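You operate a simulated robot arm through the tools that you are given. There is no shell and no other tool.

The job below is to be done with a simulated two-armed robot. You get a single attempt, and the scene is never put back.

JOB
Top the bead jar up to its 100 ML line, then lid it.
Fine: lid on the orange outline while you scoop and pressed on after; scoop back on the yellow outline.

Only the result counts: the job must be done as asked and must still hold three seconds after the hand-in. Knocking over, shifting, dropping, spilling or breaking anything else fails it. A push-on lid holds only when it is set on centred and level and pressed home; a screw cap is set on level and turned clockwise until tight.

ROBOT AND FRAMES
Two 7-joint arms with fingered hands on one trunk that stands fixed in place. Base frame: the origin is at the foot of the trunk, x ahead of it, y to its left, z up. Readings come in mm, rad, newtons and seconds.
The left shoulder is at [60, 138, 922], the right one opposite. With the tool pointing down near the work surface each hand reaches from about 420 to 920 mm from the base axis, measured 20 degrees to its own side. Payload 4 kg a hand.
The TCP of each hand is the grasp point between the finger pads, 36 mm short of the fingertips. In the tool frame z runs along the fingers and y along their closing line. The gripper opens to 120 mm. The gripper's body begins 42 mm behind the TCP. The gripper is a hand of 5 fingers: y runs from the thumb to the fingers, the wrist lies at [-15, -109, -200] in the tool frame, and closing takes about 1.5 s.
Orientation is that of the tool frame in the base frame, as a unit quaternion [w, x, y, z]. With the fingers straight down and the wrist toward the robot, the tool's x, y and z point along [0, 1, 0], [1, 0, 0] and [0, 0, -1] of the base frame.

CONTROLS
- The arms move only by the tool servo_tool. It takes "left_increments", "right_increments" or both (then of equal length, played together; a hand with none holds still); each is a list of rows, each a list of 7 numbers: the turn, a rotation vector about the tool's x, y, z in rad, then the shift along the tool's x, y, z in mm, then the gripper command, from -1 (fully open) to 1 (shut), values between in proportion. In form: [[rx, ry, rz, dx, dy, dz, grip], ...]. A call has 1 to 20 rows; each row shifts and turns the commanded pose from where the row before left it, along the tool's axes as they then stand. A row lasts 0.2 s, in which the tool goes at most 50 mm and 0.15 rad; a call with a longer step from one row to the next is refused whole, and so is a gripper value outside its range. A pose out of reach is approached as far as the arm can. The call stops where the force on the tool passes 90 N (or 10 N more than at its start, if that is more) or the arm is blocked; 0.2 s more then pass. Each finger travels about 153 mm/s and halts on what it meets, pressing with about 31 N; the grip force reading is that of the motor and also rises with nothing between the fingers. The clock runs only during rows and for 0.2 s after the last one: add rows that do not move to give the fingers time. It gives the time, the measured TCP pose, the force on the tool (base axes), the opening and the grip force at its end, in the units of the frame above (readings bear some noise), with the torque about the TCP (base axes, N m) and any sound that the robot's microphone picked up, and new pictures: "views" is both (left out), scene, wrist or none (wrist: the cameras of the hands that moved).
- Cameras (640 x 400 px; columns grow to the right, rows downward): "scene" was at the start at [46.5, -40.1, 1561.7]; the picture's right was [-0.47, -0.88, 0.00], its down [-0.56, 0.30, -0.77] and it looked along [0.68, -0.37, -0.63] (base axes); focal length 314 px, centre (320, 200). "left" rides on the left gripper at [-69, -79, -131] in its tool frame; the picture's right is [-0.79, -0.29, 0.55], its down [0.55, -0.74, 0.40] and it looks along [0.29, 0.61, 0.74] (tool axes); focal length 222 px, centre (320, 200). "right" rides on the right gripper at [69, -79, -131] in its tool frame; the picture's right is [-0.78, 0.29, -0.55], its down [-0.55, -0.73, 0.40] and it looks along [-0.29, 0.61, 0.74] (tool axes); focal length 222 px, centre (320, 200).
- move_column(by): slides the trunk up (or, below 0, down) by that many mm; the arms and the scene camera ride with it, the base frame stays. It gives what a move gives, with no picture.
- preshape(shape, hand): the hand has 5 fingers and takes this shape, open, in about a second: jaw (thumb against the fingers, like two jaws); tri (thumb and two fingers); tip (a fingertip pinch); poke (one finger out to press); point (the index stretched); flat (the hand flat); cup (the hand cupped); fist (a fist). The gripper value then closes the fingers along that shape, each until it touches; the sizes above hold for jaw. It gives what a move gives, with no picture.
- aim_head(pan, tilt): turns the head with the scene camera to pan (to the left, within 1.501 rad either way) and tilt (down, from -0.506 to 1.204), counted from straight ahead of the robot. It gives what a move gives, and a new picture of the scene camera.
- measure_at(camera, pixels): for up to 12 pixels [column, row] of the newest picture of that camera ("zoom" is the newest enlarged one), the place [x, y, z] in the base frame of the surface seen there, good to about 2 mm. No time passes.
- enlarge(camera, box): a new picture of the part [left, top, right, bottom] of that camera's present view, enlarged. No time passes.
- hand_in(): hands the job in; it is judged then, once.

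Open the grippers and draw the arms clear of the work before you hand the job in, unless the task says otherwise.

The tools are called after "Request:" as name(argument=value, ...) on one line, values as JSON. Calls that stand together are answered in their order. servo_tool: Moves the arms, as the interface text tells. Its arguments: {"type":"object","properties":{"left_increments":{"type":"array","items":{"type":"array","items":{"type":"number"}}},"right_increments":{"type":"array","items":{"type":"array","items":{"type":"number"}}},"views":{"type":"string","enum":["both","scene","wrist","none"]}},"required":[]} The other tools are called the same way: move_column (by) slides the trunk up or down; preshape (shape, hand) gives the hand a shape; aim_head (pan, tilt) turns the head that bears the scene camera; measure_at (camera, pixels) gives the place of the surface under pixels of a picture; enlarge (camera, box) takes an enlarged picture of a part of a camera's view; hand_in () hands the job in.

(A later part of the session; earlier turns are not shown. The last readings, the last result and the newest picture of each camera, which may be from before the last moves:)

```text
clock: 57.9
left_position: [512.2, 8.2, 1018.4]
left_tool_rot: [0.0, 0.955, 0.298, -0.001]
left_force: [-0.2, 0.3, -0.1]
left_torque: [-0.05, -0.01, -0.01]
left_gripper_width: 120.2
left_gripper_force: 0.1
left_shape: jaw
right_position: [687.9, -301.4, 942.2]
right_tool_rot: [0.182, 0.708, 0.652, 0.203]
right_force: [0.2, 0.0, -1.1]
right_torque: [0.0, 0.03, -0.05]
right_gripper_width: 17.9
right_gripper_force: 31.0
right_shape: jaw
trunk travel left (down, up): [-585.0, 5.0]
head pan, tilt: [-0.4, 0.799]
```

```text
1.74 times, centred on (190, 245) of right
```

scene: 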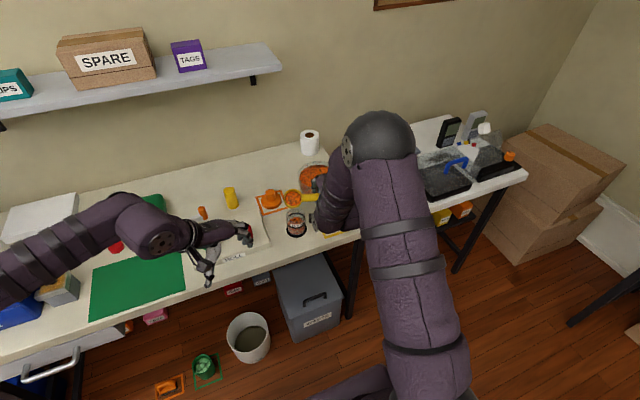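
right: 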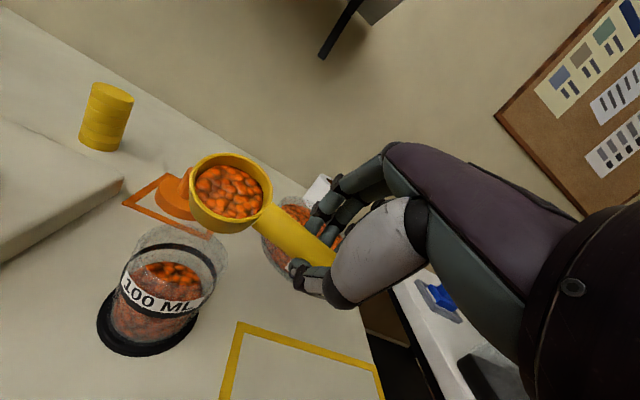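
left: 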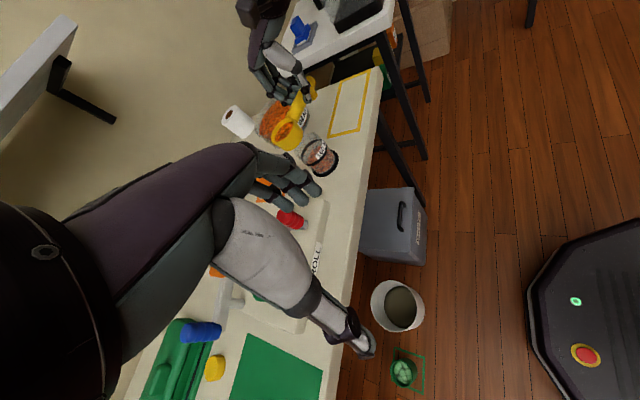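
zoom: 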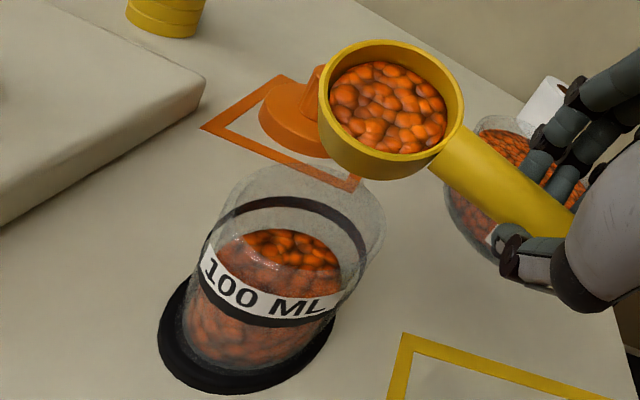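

The lip is at about (695,-214,918), right over the mouth (jar centre (693.5,-219.5), rim z≈878). I'll roll on to 0.85 rad with a small compensating shift and hold to let it pour.

Request:
servo_tool(right_increments=[[-0.1, 0, 0, 0, -1.5, -1.3, 0.8], [-0.1, 0, 0, 0, -1.4, -1.4, 0.8], [-0.1, 0, 0, 0, -1.4, -1.5, 0.8], [0, 0, 0, 0, 0, 0, 0.8], [0, 0, 0, 0, 0, 0, 0.8], [0, 0, 0, 0, 0, 0, 0.8]], views="none")

Request:
enlarge(camera="left", box=[260, 90, 360, 190])

Request:
enlarge(camera="scene", box=[282, 190, 324, 232])

```text
clock: 59.3
left_position: [510.5, 6.7, 1019.7]
left_tool_rot: [0.0, 0.955, 0.298, 0.0]
left_force: [0.8, -0.3, 0.0]
left_torque: [-0.01, -0.02, -0.03]
left_gripper_width: 120.1
left_gripper_force: 0.0
left_shape: jaw
right_position: [681.2, -300.0, 941.7]
right_tool_rot: [0.286, 0.673, 0.614, 0.297]
right_force: [0.0, 0.5, -0.5]
right_torque: [-0.02, 0.03, 0.05]
right_gripper_width: 17.7
right_gripper_force: 30.6
right_shape: jaw
trunk travel left (down, up): [-585.0, 5.0]
head pan, tilt: [-0.4, 0.799]
```

```text
4.00 times, centred on (310, 140) of left
```

zoom: 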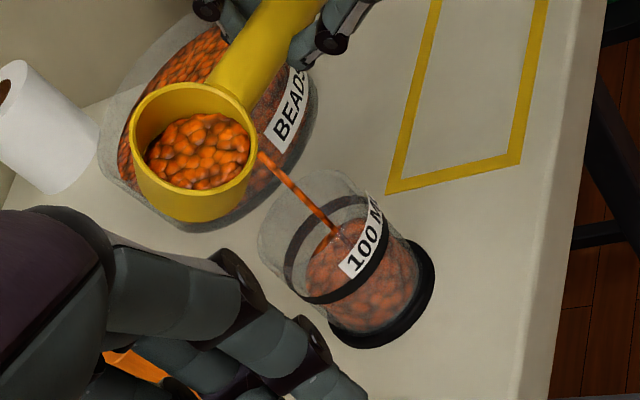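

```text
9.52 times, centred on (303, 211) of scene
```

zoom: 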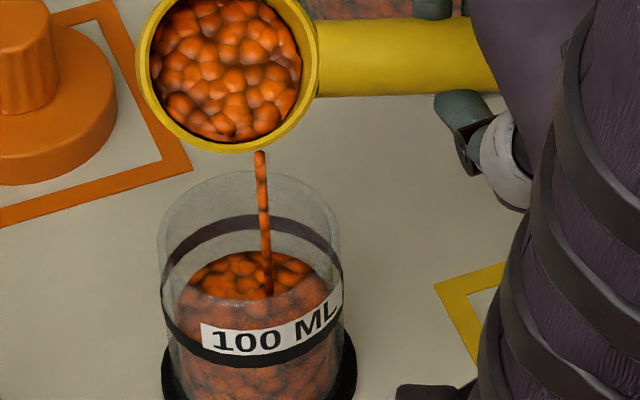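

The stream is falling cleanly into the jar. I'll hold still until it stops, then measure the level.

Request:
servo_tool(right_increments=[[0, 0, 0, 0, 0, 0, 0.8], [0, 0, 0, 0, 0, 0, 0.8], [0, 0, 0, 0, 0, 0, 0.8], [0, 0, 0, 0, 0, 0, 0.8], [0, 0, 0, 0, 0, 0, 0.8]], views="none")

Request:
enlarge(camera="scene", box=[282, 190, 324, 232])

Request:
measure_at(camera="zoom", pixels=[[200, 275], [225, 265], [250, 262], [280, 265], [305, 275], [220, 285], [245, 285], [275, 285], [300, 290], [262, 220], [235, 275], [215, 310]])

Request:
enlarge(camera="left", box=[315, 120, 355, 180])

```text
clock: 60.5
left_position: [510.9, 7.6, 1019.1]
left_tool_rot: [-0.001, 0.955, 0.298, 0.0]
left_force: [-0.8, -0.8, 1.0]
left_torque: [-0.03, 0.01, -0.01]
left_gripper_width: 119.8
left_gripper_force: 0.1
left_shape: jaw
right_position: [682.9, -300.8, 941.1]
right_tool_rot: [0.286, 0.673, 0.614, 0.297]
right_force: [-0.3, -0.2, -1.1]
right_torque: [-0.03, 0.06, -0.02]
right_gripper_width: 18.0
right_gripper_force: 30.5
right_shape: jaw
trunk travel left (down, up): [-585.0, 5.0]
head pan, tilt: [-0.4, 0.799]
```

```text
9.52 times, centred on (303, 211) of scene
```

zoom: 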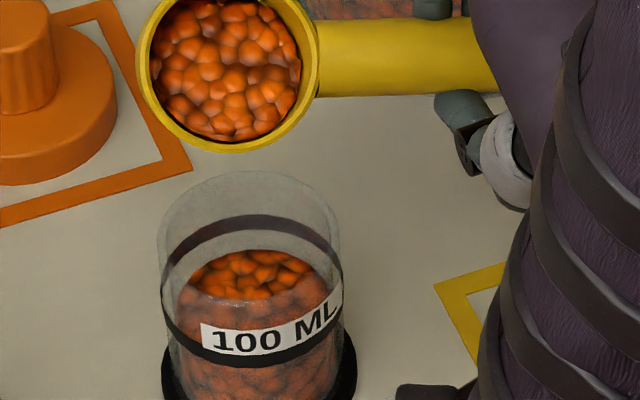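

```text
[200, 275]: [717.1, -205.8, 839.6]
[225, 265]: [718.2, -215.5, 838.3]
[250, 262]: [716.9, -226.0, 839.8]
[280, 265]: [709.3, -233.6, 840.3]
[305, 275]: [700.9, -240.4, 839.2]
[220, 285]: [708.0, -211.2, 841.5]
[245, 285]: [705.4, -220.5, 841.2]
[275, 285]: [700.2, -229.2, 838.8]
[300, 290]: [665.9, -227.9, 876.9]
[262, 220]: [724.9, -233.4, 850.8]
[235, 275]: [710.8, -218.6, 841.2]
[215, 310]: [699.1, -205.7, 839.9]
```

```text
6.67 times, centred on (335, 150) of left
```

zoom: 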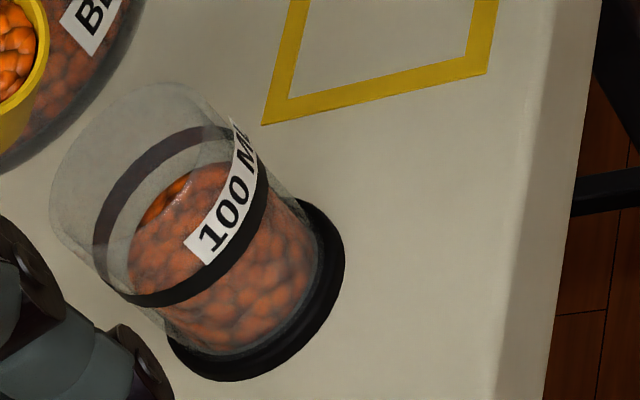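

The flow stopped with the level at about z≈840, up from 835. I'll measure the band's top and bottom edges precisely to set the target level.

Request:
enlarge(camera="scene", box=[284, 204, 312, 236])

Request:
measure_at(camera="zoom", pixels=[[260, 292], [260, 296], [260, 300], [260, 304], [260, 308], [260, 312], [260, 316], [260, 320], [260, 284], [260, 276], [330, 295], [180, 280]])

```text
12.50 times, centred on (298, 220) of scene
```

zoom: 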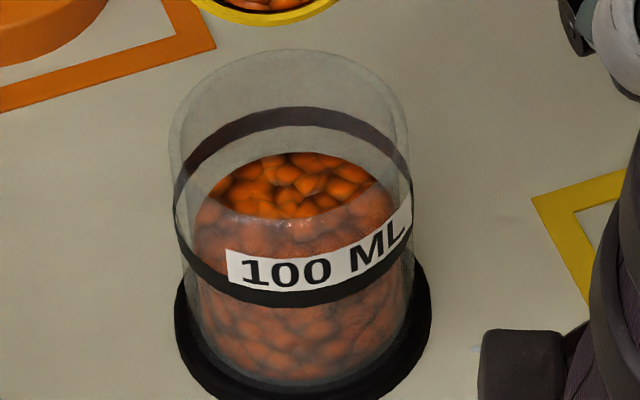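

```text
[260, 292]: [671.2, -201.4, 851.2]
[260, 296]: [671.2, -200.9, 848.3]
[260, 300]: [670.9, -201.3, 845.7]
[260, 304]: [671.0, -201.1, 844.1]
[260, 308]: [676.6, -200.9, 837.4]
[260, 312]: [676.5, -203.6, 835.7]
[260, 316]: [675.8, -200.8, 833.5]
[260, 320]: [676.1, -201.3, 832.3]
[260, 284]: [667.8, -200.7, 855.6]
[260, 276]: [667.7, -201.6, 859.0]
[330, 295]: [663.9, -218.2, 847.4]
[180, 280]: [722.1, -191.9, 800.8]
```

The band spans z≈843.5–852, so the line's centre is about 848 and the beads need about 8 mm more (around 19 ml). I'll roll to about 1.1 rad with small shifts to keep the lip over the mouth, then hold.

Request:
servo_tool(right_increments=[[-0.08, 0, 0, 0, -1.2, -1.5, 0.8], [-0.08, 0, 0, 0, -1.2, -1.6, 0.8], [-0.08, 0, 0, 0, -1.1, -1.7, 0.8], [0, 0, 0, 0, 0, 0, 0.8]], views="none")

Request:
enlarge(camera="scene", box=[282, 190, 324, 232])

Request:
measure_at(camera="zoom", pixels=[[258, 160], [262, 180], [264, 200], [266, 220]])

Request:
enlarge(camera="left", box=[260, 90, 360, 190])

```text
clock: 61.5
left_position: [510.8, 7.4, 1018.1]
left_tool_rot: [0.0, 0.954, 0.299, 0.0]
left_force: [-0.1, 0.4, 0.4]
left_torque: [0.02, 0.0, -0.01]
left_gripper_width: 120.0
left_gripper_force: 0.1
left_shape: jaw
right_position: [676.7, -299.2, 942.5]
right_tool_rot: [0.364, 0.634, 0.574, 0.368]
right_force: [-0.1, 0.3, -0.9]
right_torque: [-0.05, 0.04, 0.04]
right_gripper_width: 17.9
right_gripper_force: 30.7
right_shape: jaw
trunk travel left (down, up): [-585.0, 5.0]
head pan, tilt: [-0.4, 0.799]
```

```text
9.52 times, centred on (303, 211) of scene
```

zoom: 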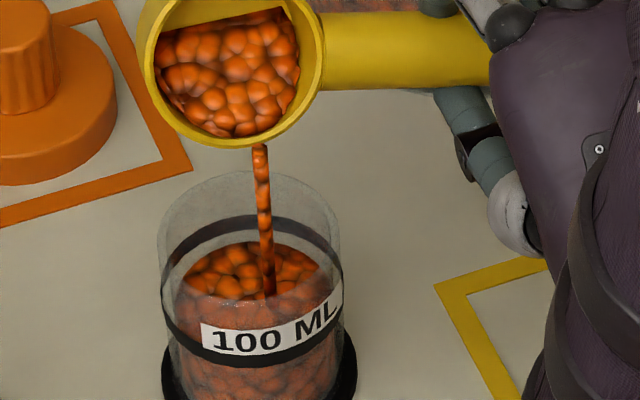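

```text
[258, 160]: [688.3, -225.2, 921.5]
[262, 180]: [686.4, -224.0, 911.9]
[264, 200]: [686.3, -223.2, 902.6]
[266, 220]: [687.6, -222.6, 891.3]
```

```text
4.00 times, centred on (310, 140) of left
```

zoom: 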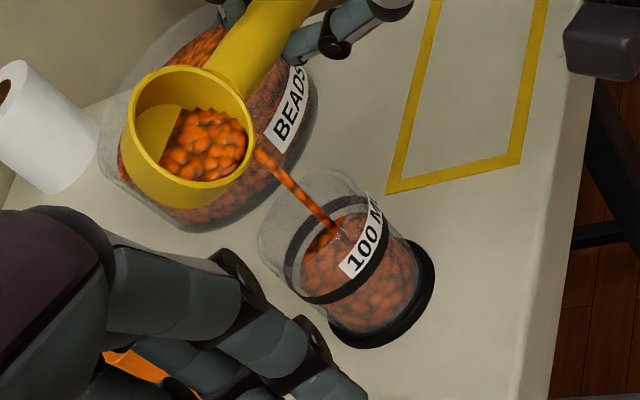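

The stream falls at (687,-223.5), well inside the mouth. I'll hold and check the level again.

Request:
servo_tool(right_increments=[[0, 0, 0, 0, 0, 0, 0.8], [0, 0, 0, 0, 0, 0, 0.8], [0, 0, 0, 0, 0, 0, 0.8]], views="none")

Request:
enlarge(camera="scene", box=[284, 204, 312, 236])

Request:
measure_at(camera="zoom", pixels=[[220, 180], [245, 165], [290, 155], [330, 160], [360, 175], [240, 195], [270, 195], [310, 195], [340, 195], [300, 175], [240, 235], [330, 235]])

```text
clock: 62.3
left_position: [511.4, 6.7, 1019.6]
left_tool_rot: [0.0, 0.955, 0.298, 0.0]
left_force: [-0.7, -0.2, 0.3]
left_torque: [-0.04, -0.02, 0.01]
left_gripper_width: 120.1
left_gripper_force: 0.1
left_shape: jaw
right_position: [675.9, -299.9, 942.8]
right_tool_rot: [0.364, 0.634, 0.574, 0.368]
right_force: [0.5, 0.7, -1.4]
right_torque: [-0.03, 0.04, 0.0]
right_gripper_width: 18.2
right_gripper_force: 30.9
right_shape: jaw
trunk travel left (down, up): [-585.0, 5.0]
head pan, tilt: [-0.4, 0.799]
```

```text
12.50 times, centred on (298, 220) of scene
```

zoom: 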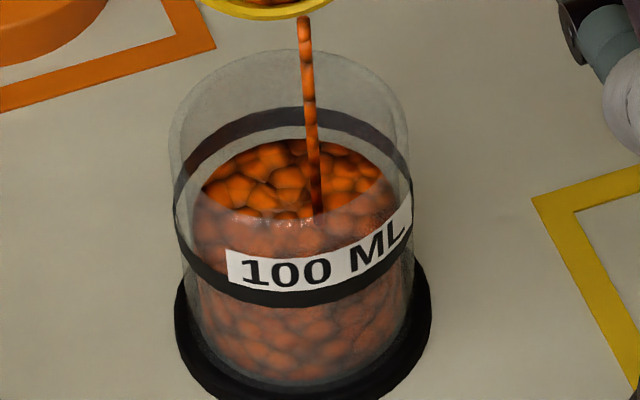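

```text
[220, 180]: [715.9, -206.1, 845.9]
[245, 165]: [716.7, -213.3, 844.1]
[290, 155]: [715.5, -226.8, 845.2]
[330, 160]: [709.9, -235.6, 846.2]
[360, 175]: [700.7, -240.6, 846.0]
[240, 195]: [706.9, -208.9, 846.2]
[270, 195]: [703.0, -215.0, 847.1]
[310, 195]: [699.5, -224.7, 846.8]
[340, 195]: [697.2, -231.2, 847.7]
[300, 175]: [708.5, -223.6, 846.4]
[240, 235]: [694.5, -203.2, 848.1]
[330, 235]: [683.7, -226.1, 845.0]
```

The level is about 846 with a little still flowing. One short hold can add at most about 2 mm, so I'll take one row and re-measure.

Request:
servo_tool(right_increments=[[0, 0, 0, 0, 0, 0, 0.8]], views="none")

Request:
enlarge(camera="scene", box=[284, 204, 312, 236])

Request:
measure_at(camera="zoom", pixels=[[220, 180], [245, 165], [290, 155], [330, 160], [360, 175], [240, 195], [270, 195], [310, 195], [340, 195], [300, 175], [240, 235], [330, 235]])

```text
clock: 62.7
left_position: [512.4, 8.4, 1019.6]
left_tool_rot: [-0.001, 0.955, 0.298, 0.0]
left_force: [-1.1, 1.3, -0.3]
left_torque: [-0.01, 0.03, 0.01]
left_gripper_width: 119.7
left_gripper_force: 0.3
left_shape: jaw
right_position: [675.7, -301.2, 942.8]
right_tool_rot: [0.365, 0.634, 0.574, 0.369]
right_force: [-0.2, 0.7, -0.2]
right_torque: [-0.01, 0.03, -0.02]
right_gripper_width: 18.0
right_gripper_force: 31.3
right_shape: jaw
trunk travel left (down, up): [-585.0, 5.0]
head pan, tilt: [-0.4, 0.799]
```

```text
12.50 times, centred on (298, 220) of scene
```

zoom: 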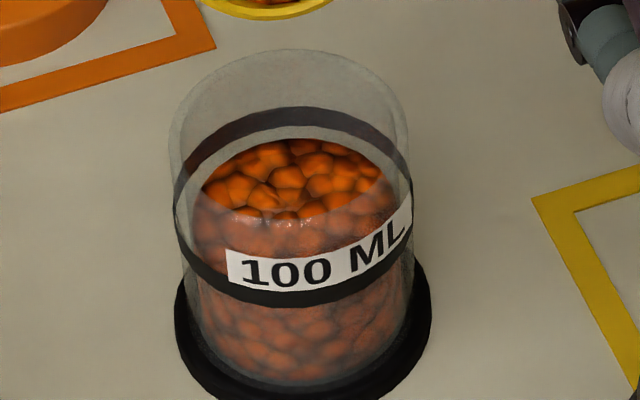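

```text
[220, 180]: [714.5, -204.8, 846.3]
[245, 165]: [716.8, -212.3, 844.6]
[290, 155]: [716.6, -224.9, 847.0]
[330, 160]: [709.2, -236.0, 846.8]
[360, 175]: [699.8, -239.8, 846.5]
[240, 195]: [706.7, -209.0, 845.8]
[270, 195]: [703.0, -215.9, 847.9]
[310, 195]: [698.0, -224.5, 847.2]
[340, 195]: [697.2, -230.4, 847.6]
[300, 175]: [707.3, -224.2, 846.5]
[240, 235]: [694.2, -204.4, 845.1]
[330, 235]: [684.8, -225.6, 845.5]
```

The flow has stopped with the mean level at about 846.4, roughly 1.5 mm below the line's centre. I'll add a small roll of 0.07 rad for a last few ml and hold.

Request:
servo_tool(right_increments=[[-0.035, 0, 0, 0, 0, 0, 0.8], [-0.035, 0, 0, 0, 0, 0, 0.8], [0, 0, 0, 0, 0, 0, 0.8], [0, 0, 0, 0, 0, 0, 0.8], [0, 0, 0, 0, 0, 0, 0.8]], views="none")

Request:
enlarge(camera="scene", box=[284, 204, 312, 236])

Request:
measure_at(camera="zoom", pixels=[[220, 180], [245, 165], [290, 155], [330, 160], [360, 175], [240, 195], [270, 195], [310, 195], [340, 195], [300, 175], [240, 235], [330, 235]])

```text
clock: 63.9
left_position: [512.5, 8.1, 1018.4]
left_tool_rot: [0.0, 0.955, 0.297, 0.0]
left_force: [0.8, -0.6, -0.1]
left_torque: [0.03, -0.03, -0.02]
left_gripper_width: 120.0
left_gripper_force: 0.0
left_shape: jaw
right_position: [675.6, -299.3, 941.3]
right_tool_rot: [0.386, 0.621, 0.561, 0.389]
right_force: [0.6, -0.3, 0.4]
right_torque: [-0.03, 0.03, -0.04]
right_gripper_width: 17.8
right_gripper_force: 31.1
right_shape: jaw
trunk travel left (down, up): [-585.0, 5.0]
head pan, tilt: [-0.4, 0.799]
```

```text
12.50 times, centred on (298, 220) of scene
```

zoom: 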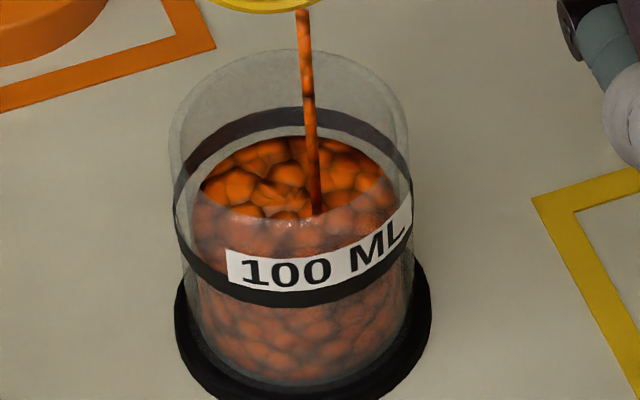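

```text
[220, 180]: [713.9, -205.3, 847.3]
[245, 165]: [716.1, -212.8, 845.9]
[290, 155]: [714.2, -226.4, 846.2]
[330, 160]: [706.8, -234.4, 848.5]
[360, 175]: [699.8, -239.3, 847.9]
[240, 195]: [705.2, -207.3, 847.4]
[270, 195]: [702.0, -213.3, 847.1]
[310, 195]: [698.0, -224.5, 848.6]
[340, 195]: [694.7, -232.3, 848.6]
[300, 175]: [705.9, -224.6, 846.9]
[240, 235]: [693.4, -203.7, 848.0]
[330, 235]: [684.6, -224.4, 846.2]
```

The mean is about 847.4 and the stream is tapering, right about at the line's centre. I'll roll back now to stop the flow.

Request:
servo_tool(right_increments=[[0.06, 0, 0, 0, 0, 0, 0.8], [0.1, 0, 0, 0, 0, 0, 0.8], [0, 0, 0, 0, 0, 0, 0.8]], views="none")

Request:
enlarge(camera="scene", box=[284, 204, 312, 236])

Request:
measure_at(camera="zoom", pixels=[[220, 180], [245, 165], [290, 155], [330, 160], [360, 175], [240, 195], [270, 195], [310, 195], [340, 195], [300, 175], [240, 235], [330, 235]])

Request:
enlarge(camera="left", box=[315, 120, 355, 180])

```text
clock: 64.7
left_position: [512.0, 7.7, 1018.0]
left_tool_rot: [0.0, 0.955, 0.298, 0.0]
left_force: [-0.5, -0.9, 0.4]
left_torque: [-0.03, 0.0, 0.01]
left_gripper_width: 120.0
left_gripper_force: 0.1
left_shape: jaw
right_position: [677.2, -299.4, 941.8]
right_tool_rot: [0.335, 0.65, 0.59, 0.342]
right_force: [-0.9, -0.2, -0.1]
right_torque: [-0.02, 0.01, -0.02]
right_gripper_width: 17.6
right_gripper_force: 31.2
right_shape: jaw
trunk travel left (down, up): [-585.0, 5.0]
head pan, tilt: [-0.4, 0.799]
```

```text
12.50 times, centred on (298, 220) of scene
```

zoom: 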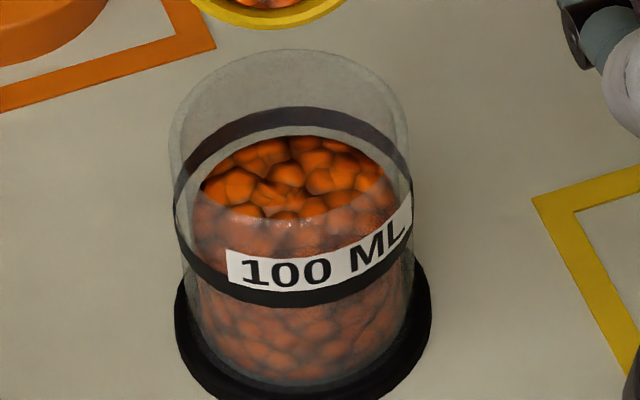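

```text
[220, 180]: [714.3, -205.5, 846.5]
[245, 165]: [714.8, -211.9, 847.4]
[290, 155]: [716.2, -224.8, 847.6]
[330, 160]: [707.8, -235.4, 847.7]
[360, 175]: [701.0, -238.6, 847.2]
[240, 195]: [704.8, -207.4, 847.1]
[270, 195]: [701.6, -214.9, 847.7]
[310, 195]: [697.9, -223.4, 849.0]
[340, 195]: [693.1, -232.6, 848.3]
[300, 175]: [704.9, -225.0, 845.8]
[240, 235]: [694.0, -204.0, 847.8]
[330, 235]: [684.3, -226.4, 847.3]
```

```text
6.67 times, centred on (335, 150) of left
```

zoom: 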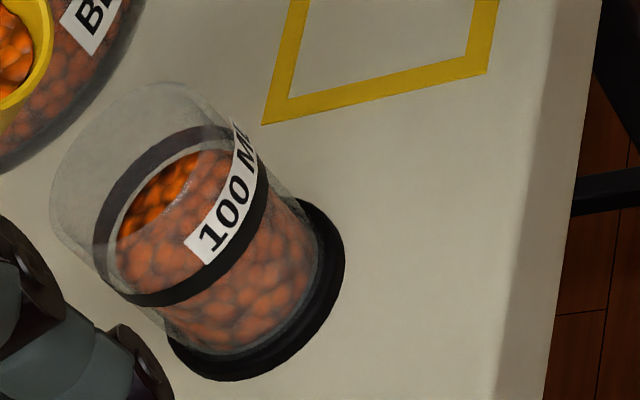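

The level is steady at about 847.5, on the line's centre to within about half a millimetre. I'll roll back partway so the remaining ~16 ml stays in the scoop, then rise and carry it back above the bowl to empty it.

Request:
servo_tool(right_increments=[[0.1, 0, 0, 0, 0, 0, 0.8], [0.1, 0, 0, 0, 0, 0, 0.8], [0.1, 0, 0, 0, 0, 0, 0.8], [0, 0, 0, 0, 9.67, -11.5, 0.8], [0, 0, 0, 0, 9.67, -11.5, 0.8], [0, 0, 0, 0, 9.67, -11.5, 0.8], [0, 0, 0, -10.7, 13.33, 4.92, 0.8], [0, 0, 0, -10.7, 13.33, 4.92, 0.8], [0, 0, 0, -10.7, 13.33, 4.92, 0.8], [0, 0, 0, -10.7, 13.33, 4.92, 0.8], [0, 0, 0, -10.7, 13.33, 4.92, 0.8], [0, 0, 0, -10.7, 13.33, 4.92, 0.8], [0, 0, 0, -10.7, 13.33, 4.92, 0.8], [0, 0, 0, -10.7, 13.33, 4.92, 0.8], [0, 0, 0, -10.7, 13.33, 4.92, 0.8], [0, 0, 0, -10.7, 13.33, 4.92, 0.8], [0, 0, 0, -10.7, 13.33, 4.92, 0.8], [0, 0, 0, 0, 0, 0, 0.8]])

Request:
enlarge(camera="left", box=[220, 60, 340, 180])

Request:
enlarge(camera="right", box=[100, 110, 300, 310])

```text
clock: 68.5
left_position: [511.6, 7.9, 1019.2]
left_tool_rot: [0.0, 0.955, 0.298, 0.0]
left_force: [-0.4, -0.5, -0.5]
left_torque: [-0.03, -0.07, 0.0]
left_gripper_width: 120.0
left_gripper_force: 0.1
left_shape: jaw
right_position: [814.0, -431.0, 1034.7]
right_tool_rot: [0.235, 0.692, 0.635, 0.25]
right_force: [-0.5, -0.3, -1.2]
right_torque: [-0.02, 0.01, 0.0]
right_gripper_width: 17.6
right_gripper_force: 31.2
right_shape: jaw
trunk travel left (down, up): [-585.0, 5.0]
head pan, tilt: [-0.4, 0.799]
```

scene: 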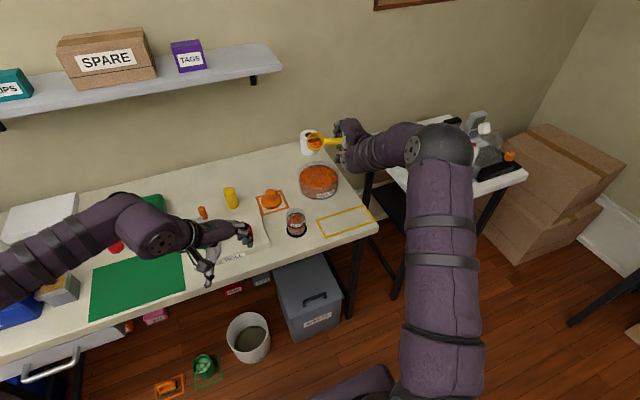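
right: 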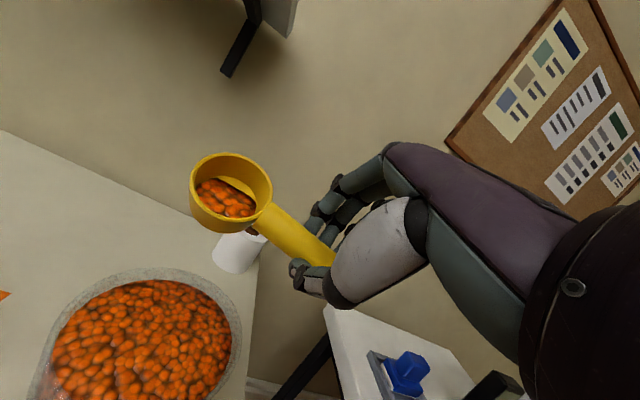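

```text
3.33 times, centred on (280, 120) of left
```

zoom: 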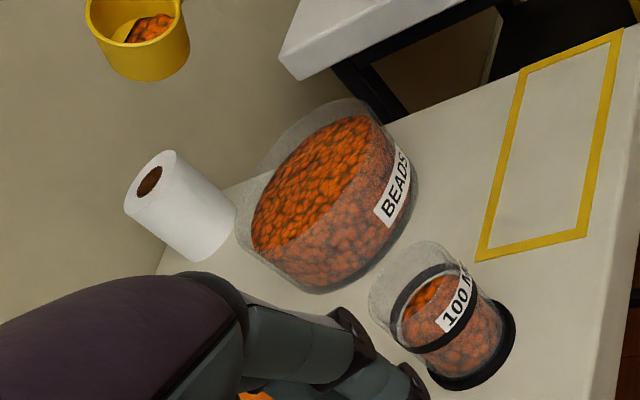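

```text
2.00 times, centred on (200, 210) of right
```

zoom: 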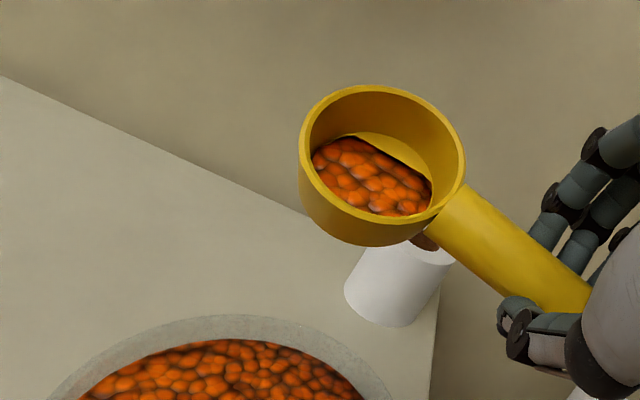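

The scoop holds its remaining beads at TCP (814,-431,1035). I'll measure the lip's place to make sure it's above the bowl.

Request:
measure_at(camera="zoom", pixels=[[302, 150], [320, 215], [360, 236], [400, 235], [440, 210], [462, 170], [385, 87], [370, 190]])

```text
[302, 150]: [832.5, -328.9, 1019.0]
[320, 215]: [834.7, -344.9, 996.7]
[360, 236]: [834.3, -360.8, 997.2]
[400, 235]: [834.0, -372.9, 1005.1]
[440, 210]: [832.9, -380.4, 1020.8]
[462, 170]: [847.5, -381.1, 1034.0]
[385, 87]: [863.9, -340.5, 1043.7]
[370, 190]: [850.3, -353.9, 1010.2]
```

The lip is at roughly (822,-355,1008), inside the bowl's footprint. I'll roll on to about 1.7 rad to tip the rest back into the bowl.

Request:
servo_tool(right_increments=[[-0.1, 0, 0, 0, 0, 0, 0.8], [-0.1, 0, 0, 0, 0, 0, 0.8], [-0.1, 0, 0, 0, 0, 0, 0.8], [-0.1, 0, 0, 0, 0, 0, 0.8], [-0.1, 0, 0, 0, 0, 0, 0.8], [-0.1, 0, 0, 0, 0, 0, 0.8], [0, 0, 0, 0, 0, 0, 0.8]], views="both")

Request:
enlarge(camera="left", box=[220, 60, 340, 180])

Request:
enlarge(camera="scene", box=[270, 110, 370, 210])

```text
clock: 70.1
left_position: [511.0, 7.5, 1018.9]
left_tool_rot: [0.0, 0.955, 0.298, 0.0]
left_force: [-0.3, 0.3, 0.3]
left_torque: [0.0, -0.01, 0.02]
left_gripper_width: 119.9
left_gripper_force: 0.0
left_shape: jaw
right_position: [813.9, -432.7, 1034.3]
right_tool_rot: [0.43, 0.592, 0.531, 0.427]
right_force: [-1.3, -0.4, -1.0]
right_torque: [-0.05, 0.03, -0.02]
right_gripper_width: 17.8
right_gripper_force: 30.9
right_shape: jaw
trunk travel left (down, up): [-585.0, 5.0]
head pan, tilt: [-0.4, 0.799]
```

scene: 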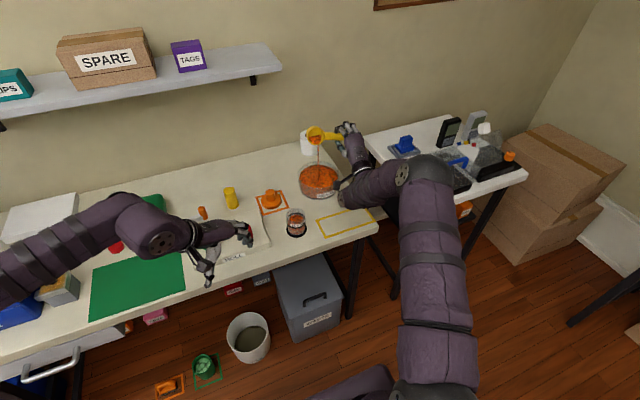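
right: 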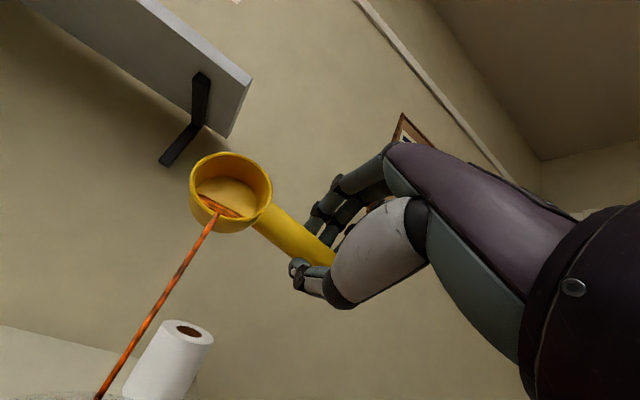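

```text
3.33 times, centred on (280, 120) of left
```

zoom: 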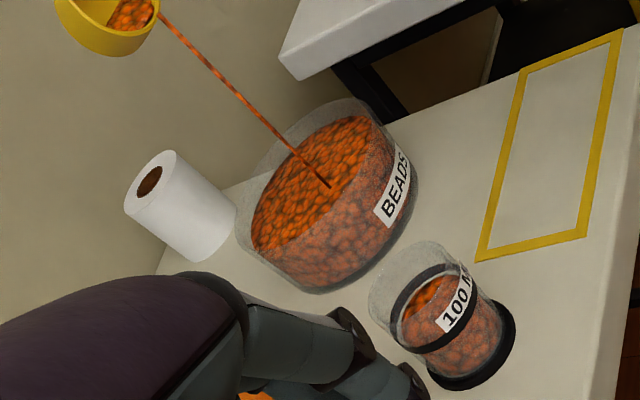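

```text
4.00 times, centred on (320, 160) of scene
```

zoom: 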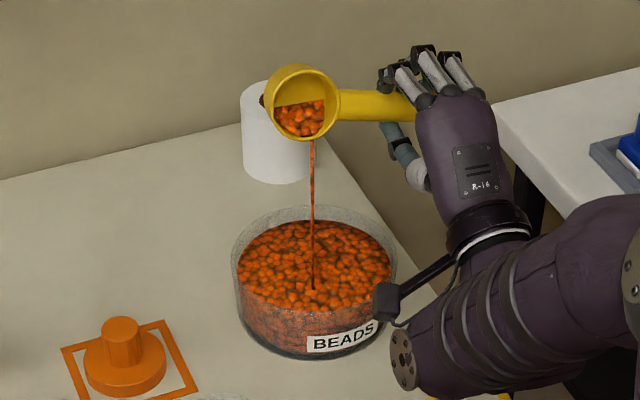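

The stream lands inside the bowl. I'll check how close the wrist's black bracket at (388,300) is to the bowl before rolling further.

Request:
measure_at(camera="zoom", pixels=[[388, 300], [400, 360], [420, 290], [312, 200], [312, 270], [312, 150], [440, 330], [500, 240]])

```text
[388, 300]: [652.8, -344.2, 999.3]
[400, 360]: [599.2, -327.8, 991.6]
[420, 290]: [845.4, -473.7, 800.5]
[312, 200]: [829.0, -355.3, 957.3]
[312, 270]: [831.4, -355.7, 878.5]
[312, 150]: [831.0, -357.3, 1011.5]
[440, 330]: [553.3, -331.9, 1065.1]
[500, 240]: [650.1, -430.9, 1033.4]
```

The bracket is far from the bowl (x≈653, z≈999). I'll continue the roll to about 1.75 rad and hold until it drains.

Request:
servo_tool(right_increments=[[-0.1, 0, 0, 0, 0, 0, 0.8], [-0.1, 0, 0, 0, 0, 0, 0.8], [-0.1, 0, 0, 0, 0, 0, 0.8], [-0.1, 0, 0, 0, 0, 0, 0.8], [-0.05, 0, 0, 0, 0, 0, 0.8], [0, 0, 0, 0, 0, 0, 0.8], [0, 0, 0, 0, 0, 0, 0.8], [0, 0, 0, 0, 0, 0, 0.8], [0, 0, 0, 0, 0, 0, 0.8]], views="both")

Request:
enlarge(camera="scene", box=[270, 110, 370, 210])

Request:
enlarge(camera="right", box=[150, 120, 330, 300])

```text
clock: 72.1
left_position: [511.6, 6.6, 1019.6]
left_tool_rot: [0.0, 0.955, 0.298, 0.0]
left_force: [-0.2, -0.1, -0.2]
left_torque: [-0.02, 0.01, -0.02]
left_gripper_width: 120.0
left_gripper_force: 0.0
left_shape: jaw
right_position: [813.6, -431.6, 1035.0]
right_tool_rot: [0.55, 0.481, 0.424, 0.535]
right_force: [-0.1, -0.2, -0.1]
right_torque: [-0.05, -0.02, 0.04]
right_gripper_width: 17.9
right_gripper_force: 30.9
right_shape: jaw
trunk travel left (down, up): [-585.0, 5.0]
head pan, tilt: [-0.4, 0.799]
```

scene: 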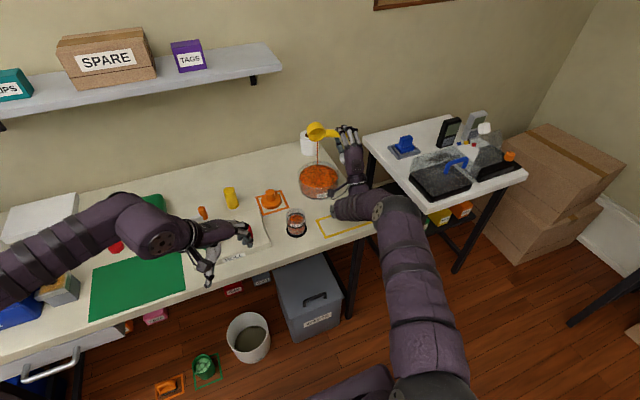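
right: 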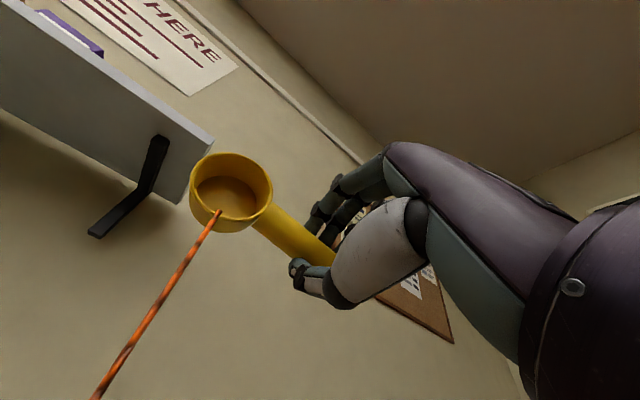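

```text
4.00 times, centred on (320, 160) of scene
```

zoom: 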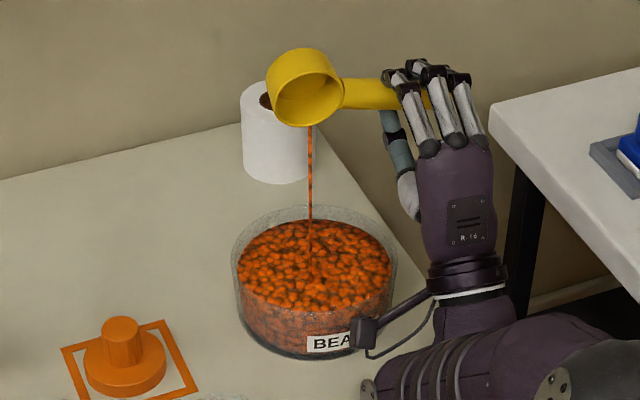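

```text
2.22 times, centred on (240, 210) of right
```

zoom: 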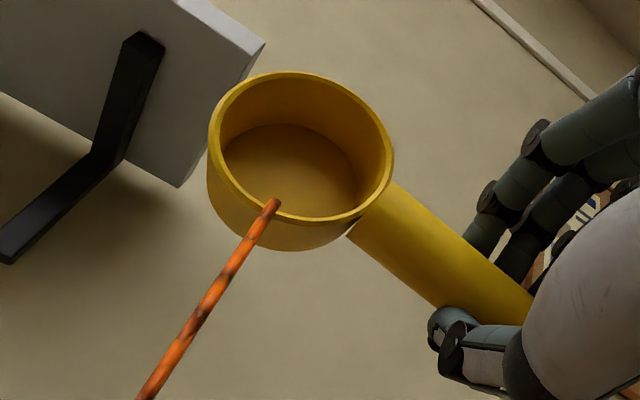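

The cup now looks empty with only the tail of the stream left. I'll hold briefly until it ends.

Request:
servo_tool(right_increments=[[0, 0, 0, 0, 0, 0, 0.8], [0, 0, 0, 0, 0, 0, 0.8], [0, 0, 0, 0, 0, 0, 0.8], [0, 0, 0, 0, 0, 0, 0.8], [0, 0, 0, 0, 0, 0, 0.8]], views="none")

Request:
enlarge(camera="right", box=[150, 120, 330, 300])

Request:
enlarge(camera="scene", box=[270, 110, 370, 210])

```text
clock: 73.3
left_position: [510.9, 7.2, 1019.5]
left_tool_rot: [0.0, 0.954, 0.298, 0.0]
left_force: [0.7, 0.0, 1.2]
left_torque: [-0.03, 0.01, 0.0]
left_gripper_width: 120.1
left_gripper_force: 0.0
left_shape: jaw
right_position: [814.4, -432.3, 1034.9]
right_tool_rot: [0.55, 0.482, 0.423, 0.534]
right_force: [0.1, 0.2, -0.9]
right_torque: [-0.01, 0.01, -0.07]
right_gripper_width: 17.7
right_gripper_force: 31.0
right_shape: jaw
trunk travel left (down, up): [-585.0, 5.0]
head pan, tilt: [-0.4, 0.799]
```

```text
2.22 times, centred on (240, 210) of right
```

zoom: 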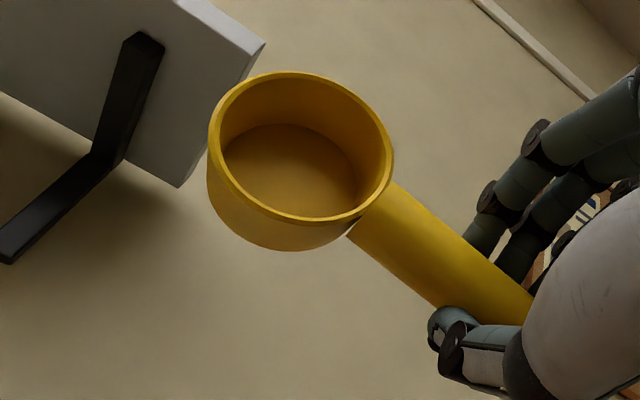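

```text
4.00 times, centred on (320, 160) of scene
```

zoom: 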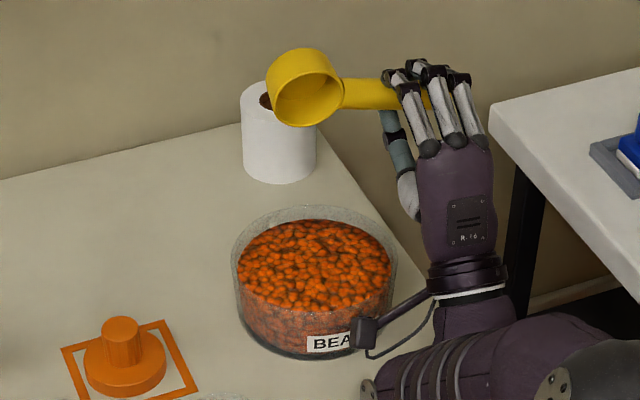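

The scoop is empty. I'll roll it partway back and move it above the yellow outline.

Request:
servo_tool(right_increments=[[0.1, 0, 0, 0, 0, 0, 0.8], [0.1, 0, 0, 0, 0, 0, 0.8], [0.1, 0, 0, 0, 0, 0, 0.8], [0.1, 0, 0, 0, 0, 0, 0.8], [0.1, 0, 0, 0, 0, 0, 0.8], [0.1, 0, 0, 0, 0, 0, 0.8], [0.1, 0, 0, 0, 0, 0, 0.8], [0.1, 0, 0, 0, 0, 0, 0.8], [0.1, 0, 0, 0, 0, 0, 0.8], [0.1, 0, 0, 0, 0, 0, 0.8], [0, 0, 0, -0.34, -18.75, -7.2, 0.8], [0, 0, 0, -0.34, -18.75, -7.2, 0.8], [0, 0, 0, -0.34, -18.75, -7.2, 0.8], [0, 0, 0, -0.34, -18.75, -7.2, 0.8], [0, 0, 0, -0.34, -18.75, -7.2, 0.8], [0, 0, 0, -0.34, -18.75, -7.2, 0.8], [0, 0, 0, -0.34, -18.75, -7.2, 0.8], [0, 0, 0, -0.34, -18.75, -7.2, 0.8], [0, 0, 0, 0, 0, 0, 0.8]], views="none")

Request:
servo_tool(right_increments=[[0.1, 0, 0, 0, 0, 0, 0.8], [0.1, 0, 0, 0, 0, 0, 0.8], [0.1, 0, 0, 0, 0, 0, 0.8], [0.1, 0, 0, 0, 0, 0, 0.8], [0.1, 0, 0, 0, 0, 0, 0.8], [0.1, 0, 0, 0, 0, 0, 0.8], [0.1, 0, 0, 0, 0, 0, 0.8], [0.05, 0, 0, 0, 0, 0, 0.8], [0, 0, 0, 0, 0, 0, 0.8]], views="both")

Request:
enlarge(camera="scene", box=[295, 160, 385, 245])

```text
clock: 77.3
left_position: [510.9, 8.2, 1018.4]
left_tool_rot: [0.0, 0.955, 0.298, -0.001]
left_force: [-0.4, -0.1, 0.1]
left_torque: [-0.03, -0.01, 0.04]
left_gripper_width: 120.1
left_gripper_force: 0.1
left_shape: jaw
right_position: [666.4, -420.8, 974.9]
right_tool_rot: [0.252, 0.686, 0.628, 0.266]
right_force: [0.1, -0.5, -1.5]
right_torque: [0.0, 0.03, 0.01]
right_gripper_width: 18.0
right_gripper_force: 31.1
right_shape: jaw
trunk travel left (down, up): [-585.0, 5.0]
head pan, tilt: [-0.4, 0.799]
```

```text
clock: 79.3
left_position: [511.3, 8.3, 1019.4]
left_tool_rot: [0.0, 0.954, 0.298, 0.0]
left_force: [-0.5, 0.1, 1.2]
left_torque: [0.01, -0.01, 0.01]
left_gripper_width: 120.0
left_gripper_force: 0.0
left_shape: jaw
right_position: [665.9, -421.7, 973.6]
right_tool_rot: [-0.018, 0.731, 0.682, 0.017]
right_force: [-0.2, 0.1, 0.0]
right_torque: [-0.02, 0.01, 0.01]
right_gripper_width: 17.5
right_gripper_force: 31.6
right_shape: jaw
trunk travel left (down, up): [-585.0, 5.0]
head pan, tilt: [-0.4, 0.799]
```

scene: 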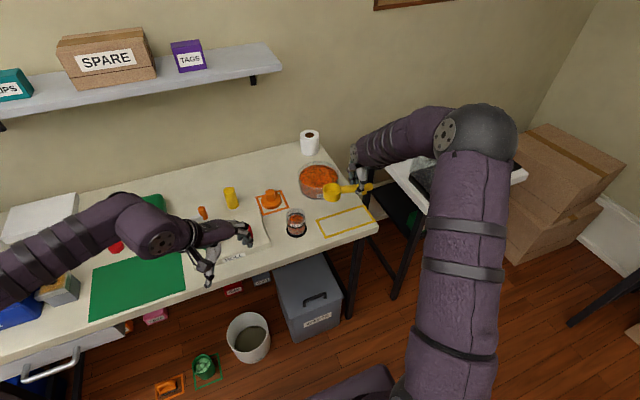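
right: 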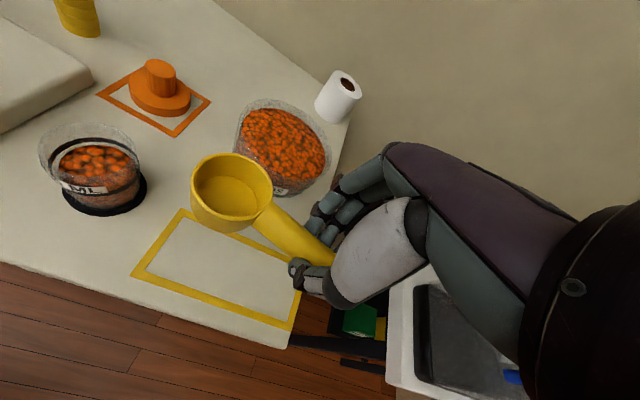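

```text
4.71 times, centred on (340, 202) of scene
```

zoom: 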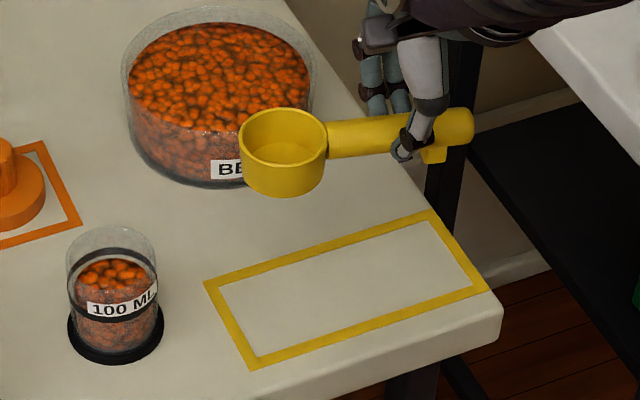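

Now I'll rotate the scoop so its handle lines up with the outline (yaw -0.2 rad about the tool axis), then measure its rim and handle.

Request:
servo_tool(right_increments=[[0, 0, -0.1, 0, 0, 0, 0.8], [0, 0, -0.11, 0, 0, 0, 0.8], [0, 0, 0, 0, 0, 0, 0.8]], views="wrist")

Request:
enlarge(camera="right", box=[170, 130, 310, 270])

Request:
enlarge(camera="scene", box=[320, 172, 376, 214])

```text
clock: 80.1
left_position: [512.2, 7.8, 1018.7]
left_tool_rot: [0.0, 0.954, 0.299, 0.001]
left_force: [-0.1, 0.0, -0.2]
left_torque: [-0.02, -0.01, -0.01]
left_gripper_width: 119.8
left_gripper_force: 0.1
left_shape: jaw
right_position: [666.3, -420.9, 974.7]
right_tool_rot: [-0.015, 0.655, 0.756, 0.018]
right_force: [-0.5, 0.9, 0.6]
right_torque: [0.01, 0.02, -0.01]
right_gripper_width: 17.9
right_gripper_force: 30.9
right_shape: jaw
trunk travel left (down, up): [-585.0, 5.0]
head pan, tilt: [-0.4, 0.799]
```

right: 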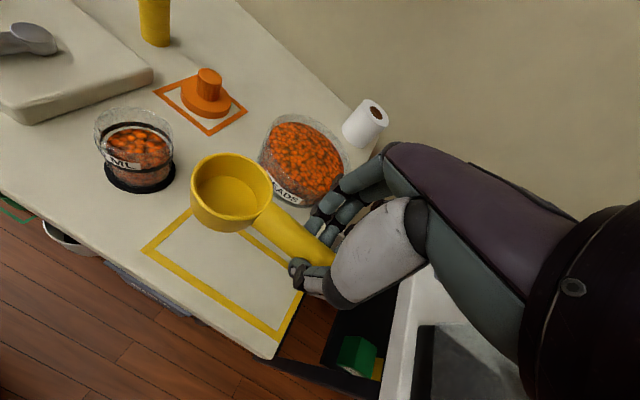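

```text
2.86 times, centred on (240, 200) of right
```

zoom: 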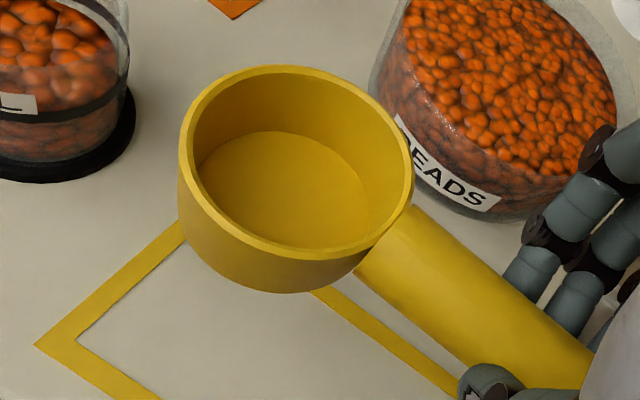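

```text
9.52 times, centred on (348, 193) of scene
```

zoom: 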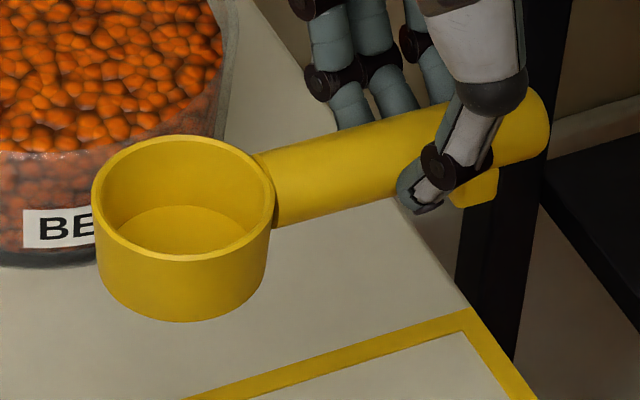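

I'll sample the rim and handle in this scene zoom to get the scoop's exact pose.

Request:
measure_at(camera="zoom", pixels=[[95, 195], [120, 240], [175, 257], [235, 243], [272, 205], [255, 165], [190, 138], [120, 155], [300, 160], [300, 205], [540, 110], [475, 195]])

Request:
measure_at(camera="zoom", pixels=[[330, 150], [330, 170], [330, 190], [390, 135], [390, 155], [390, 175], [520, 100], [530, 130], [530, 150], [280, 185], [545, 130], [475, 205]])

```text
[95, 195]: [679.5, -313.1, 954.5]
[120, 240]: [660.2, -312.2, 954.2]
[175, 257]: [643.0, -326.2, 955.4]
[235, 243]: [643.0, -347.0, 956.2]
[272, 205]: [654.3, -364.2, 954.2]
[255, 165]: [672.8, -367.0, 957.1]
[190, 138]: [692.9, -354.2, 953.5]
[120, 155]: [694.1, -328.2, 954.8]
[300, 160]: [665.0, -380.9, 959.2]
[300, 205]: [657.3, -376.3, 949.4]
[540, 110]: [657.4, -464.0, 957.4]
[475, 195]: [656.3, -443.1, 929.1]
```

```text
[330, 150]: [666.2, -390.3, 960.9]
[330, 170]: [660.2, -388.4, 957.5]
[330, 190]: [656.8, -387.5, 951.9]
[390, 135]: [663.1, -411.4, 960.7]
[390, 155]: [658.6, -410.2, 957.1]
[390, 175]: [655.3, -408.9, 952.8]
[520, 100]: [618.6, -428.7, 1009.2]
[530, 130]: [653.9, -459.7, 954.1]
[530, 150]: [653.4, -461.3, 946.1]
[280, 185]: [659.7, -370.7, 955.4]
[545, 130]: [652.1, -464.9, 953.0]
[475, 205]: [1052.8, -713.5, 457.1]
```

The scoop is level with its cup centre at (667.5,-339), nearly lined up with the outline. I'll lower it almost to the table with a small correction.

Request:
servo_tool(right_increments=[[0, 0, 0, -1.5, -0.4, 24, 0.8], [0, 0, 0, -1.5, -0.4, 24, 0.8], [0, 0, 0, -1.5, -0.4, 24, 0.8], [0, 0, 0, -1.5, -0.4, 24, 0.8], [0, 0, 0, -0.7, -0.3, 13, 0.8], [0, 0, 0, -0.35, -0.2, 6, 0.8], [0, 0, 0, 0, 0, 0, 0.8]], views="both")

Request:
enlarge(camera="scene", box=[310, 195, 380, 245])

Request:
measure_at(camera="zoom", pixels=[[110, 190], [140, 215], [165, 220], [215, 200], [235, 160], [200, 140], [165, 130], [160, 240], [160, 255], [430, 150], [300, 160], [150, 180]])

```text
clock: 81.7
left_position: [512.2, 8.6, 1018.2]
left_tool_rot: [0.0, 0.954, 0.298, -0.001]
left_force: [-1.2, 0.5, -0.6]
left_torque: [0.01, -0.02, 0.02]
left_gripper_width: 120.1
left_gripper_force: 0.0
left_shape: jaw
right_position: [664.9, -421.7, 859.5]
right_tool_rot: [-0.014, 0.656, 0.754, 0.02]
right_force: [-0.3, -0.7, -1.6]
right_torque: [0.0, -0.04, 0.01]
right_gripper_width: 17.8
right_gripper_force: 31.0
right_shape: jaw
trunk travel left (down, up): [-585.0, 5.0]
head pan, tilt: [-0.4, 0.799]
```

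scene: 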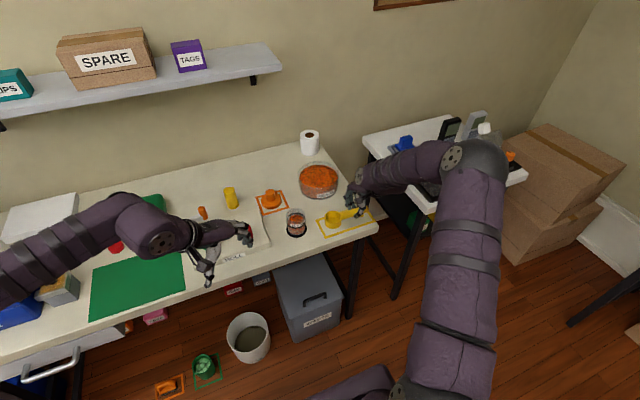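
right: 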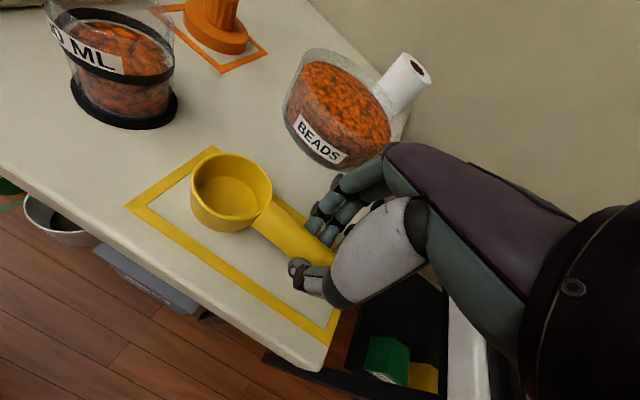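

```text
8.00 times, centred on (345, 220) of scene
```

zoom: 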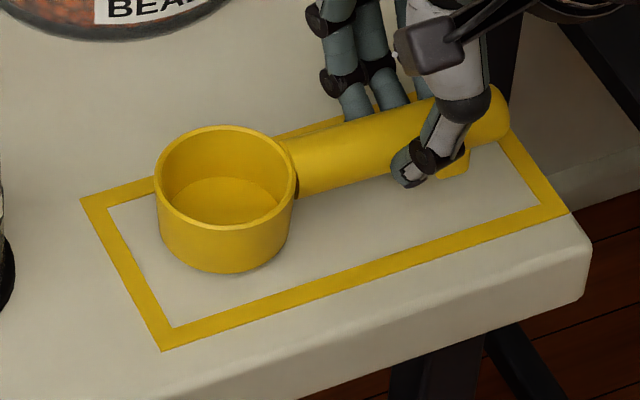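

```text
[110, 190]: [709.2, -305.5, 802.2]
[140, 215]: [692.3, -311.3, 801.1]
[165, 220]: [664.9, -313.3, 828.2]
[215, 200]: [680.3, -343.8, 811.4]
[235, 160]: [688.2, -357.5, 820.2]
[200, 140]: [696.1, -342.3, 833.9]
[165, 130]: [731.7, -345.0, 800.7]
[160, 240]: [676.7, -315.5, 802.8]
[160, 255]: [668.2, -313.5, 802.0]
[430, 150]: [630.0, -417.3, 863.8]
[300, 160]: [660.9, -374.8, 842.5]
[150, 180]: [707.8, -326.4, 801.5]
```

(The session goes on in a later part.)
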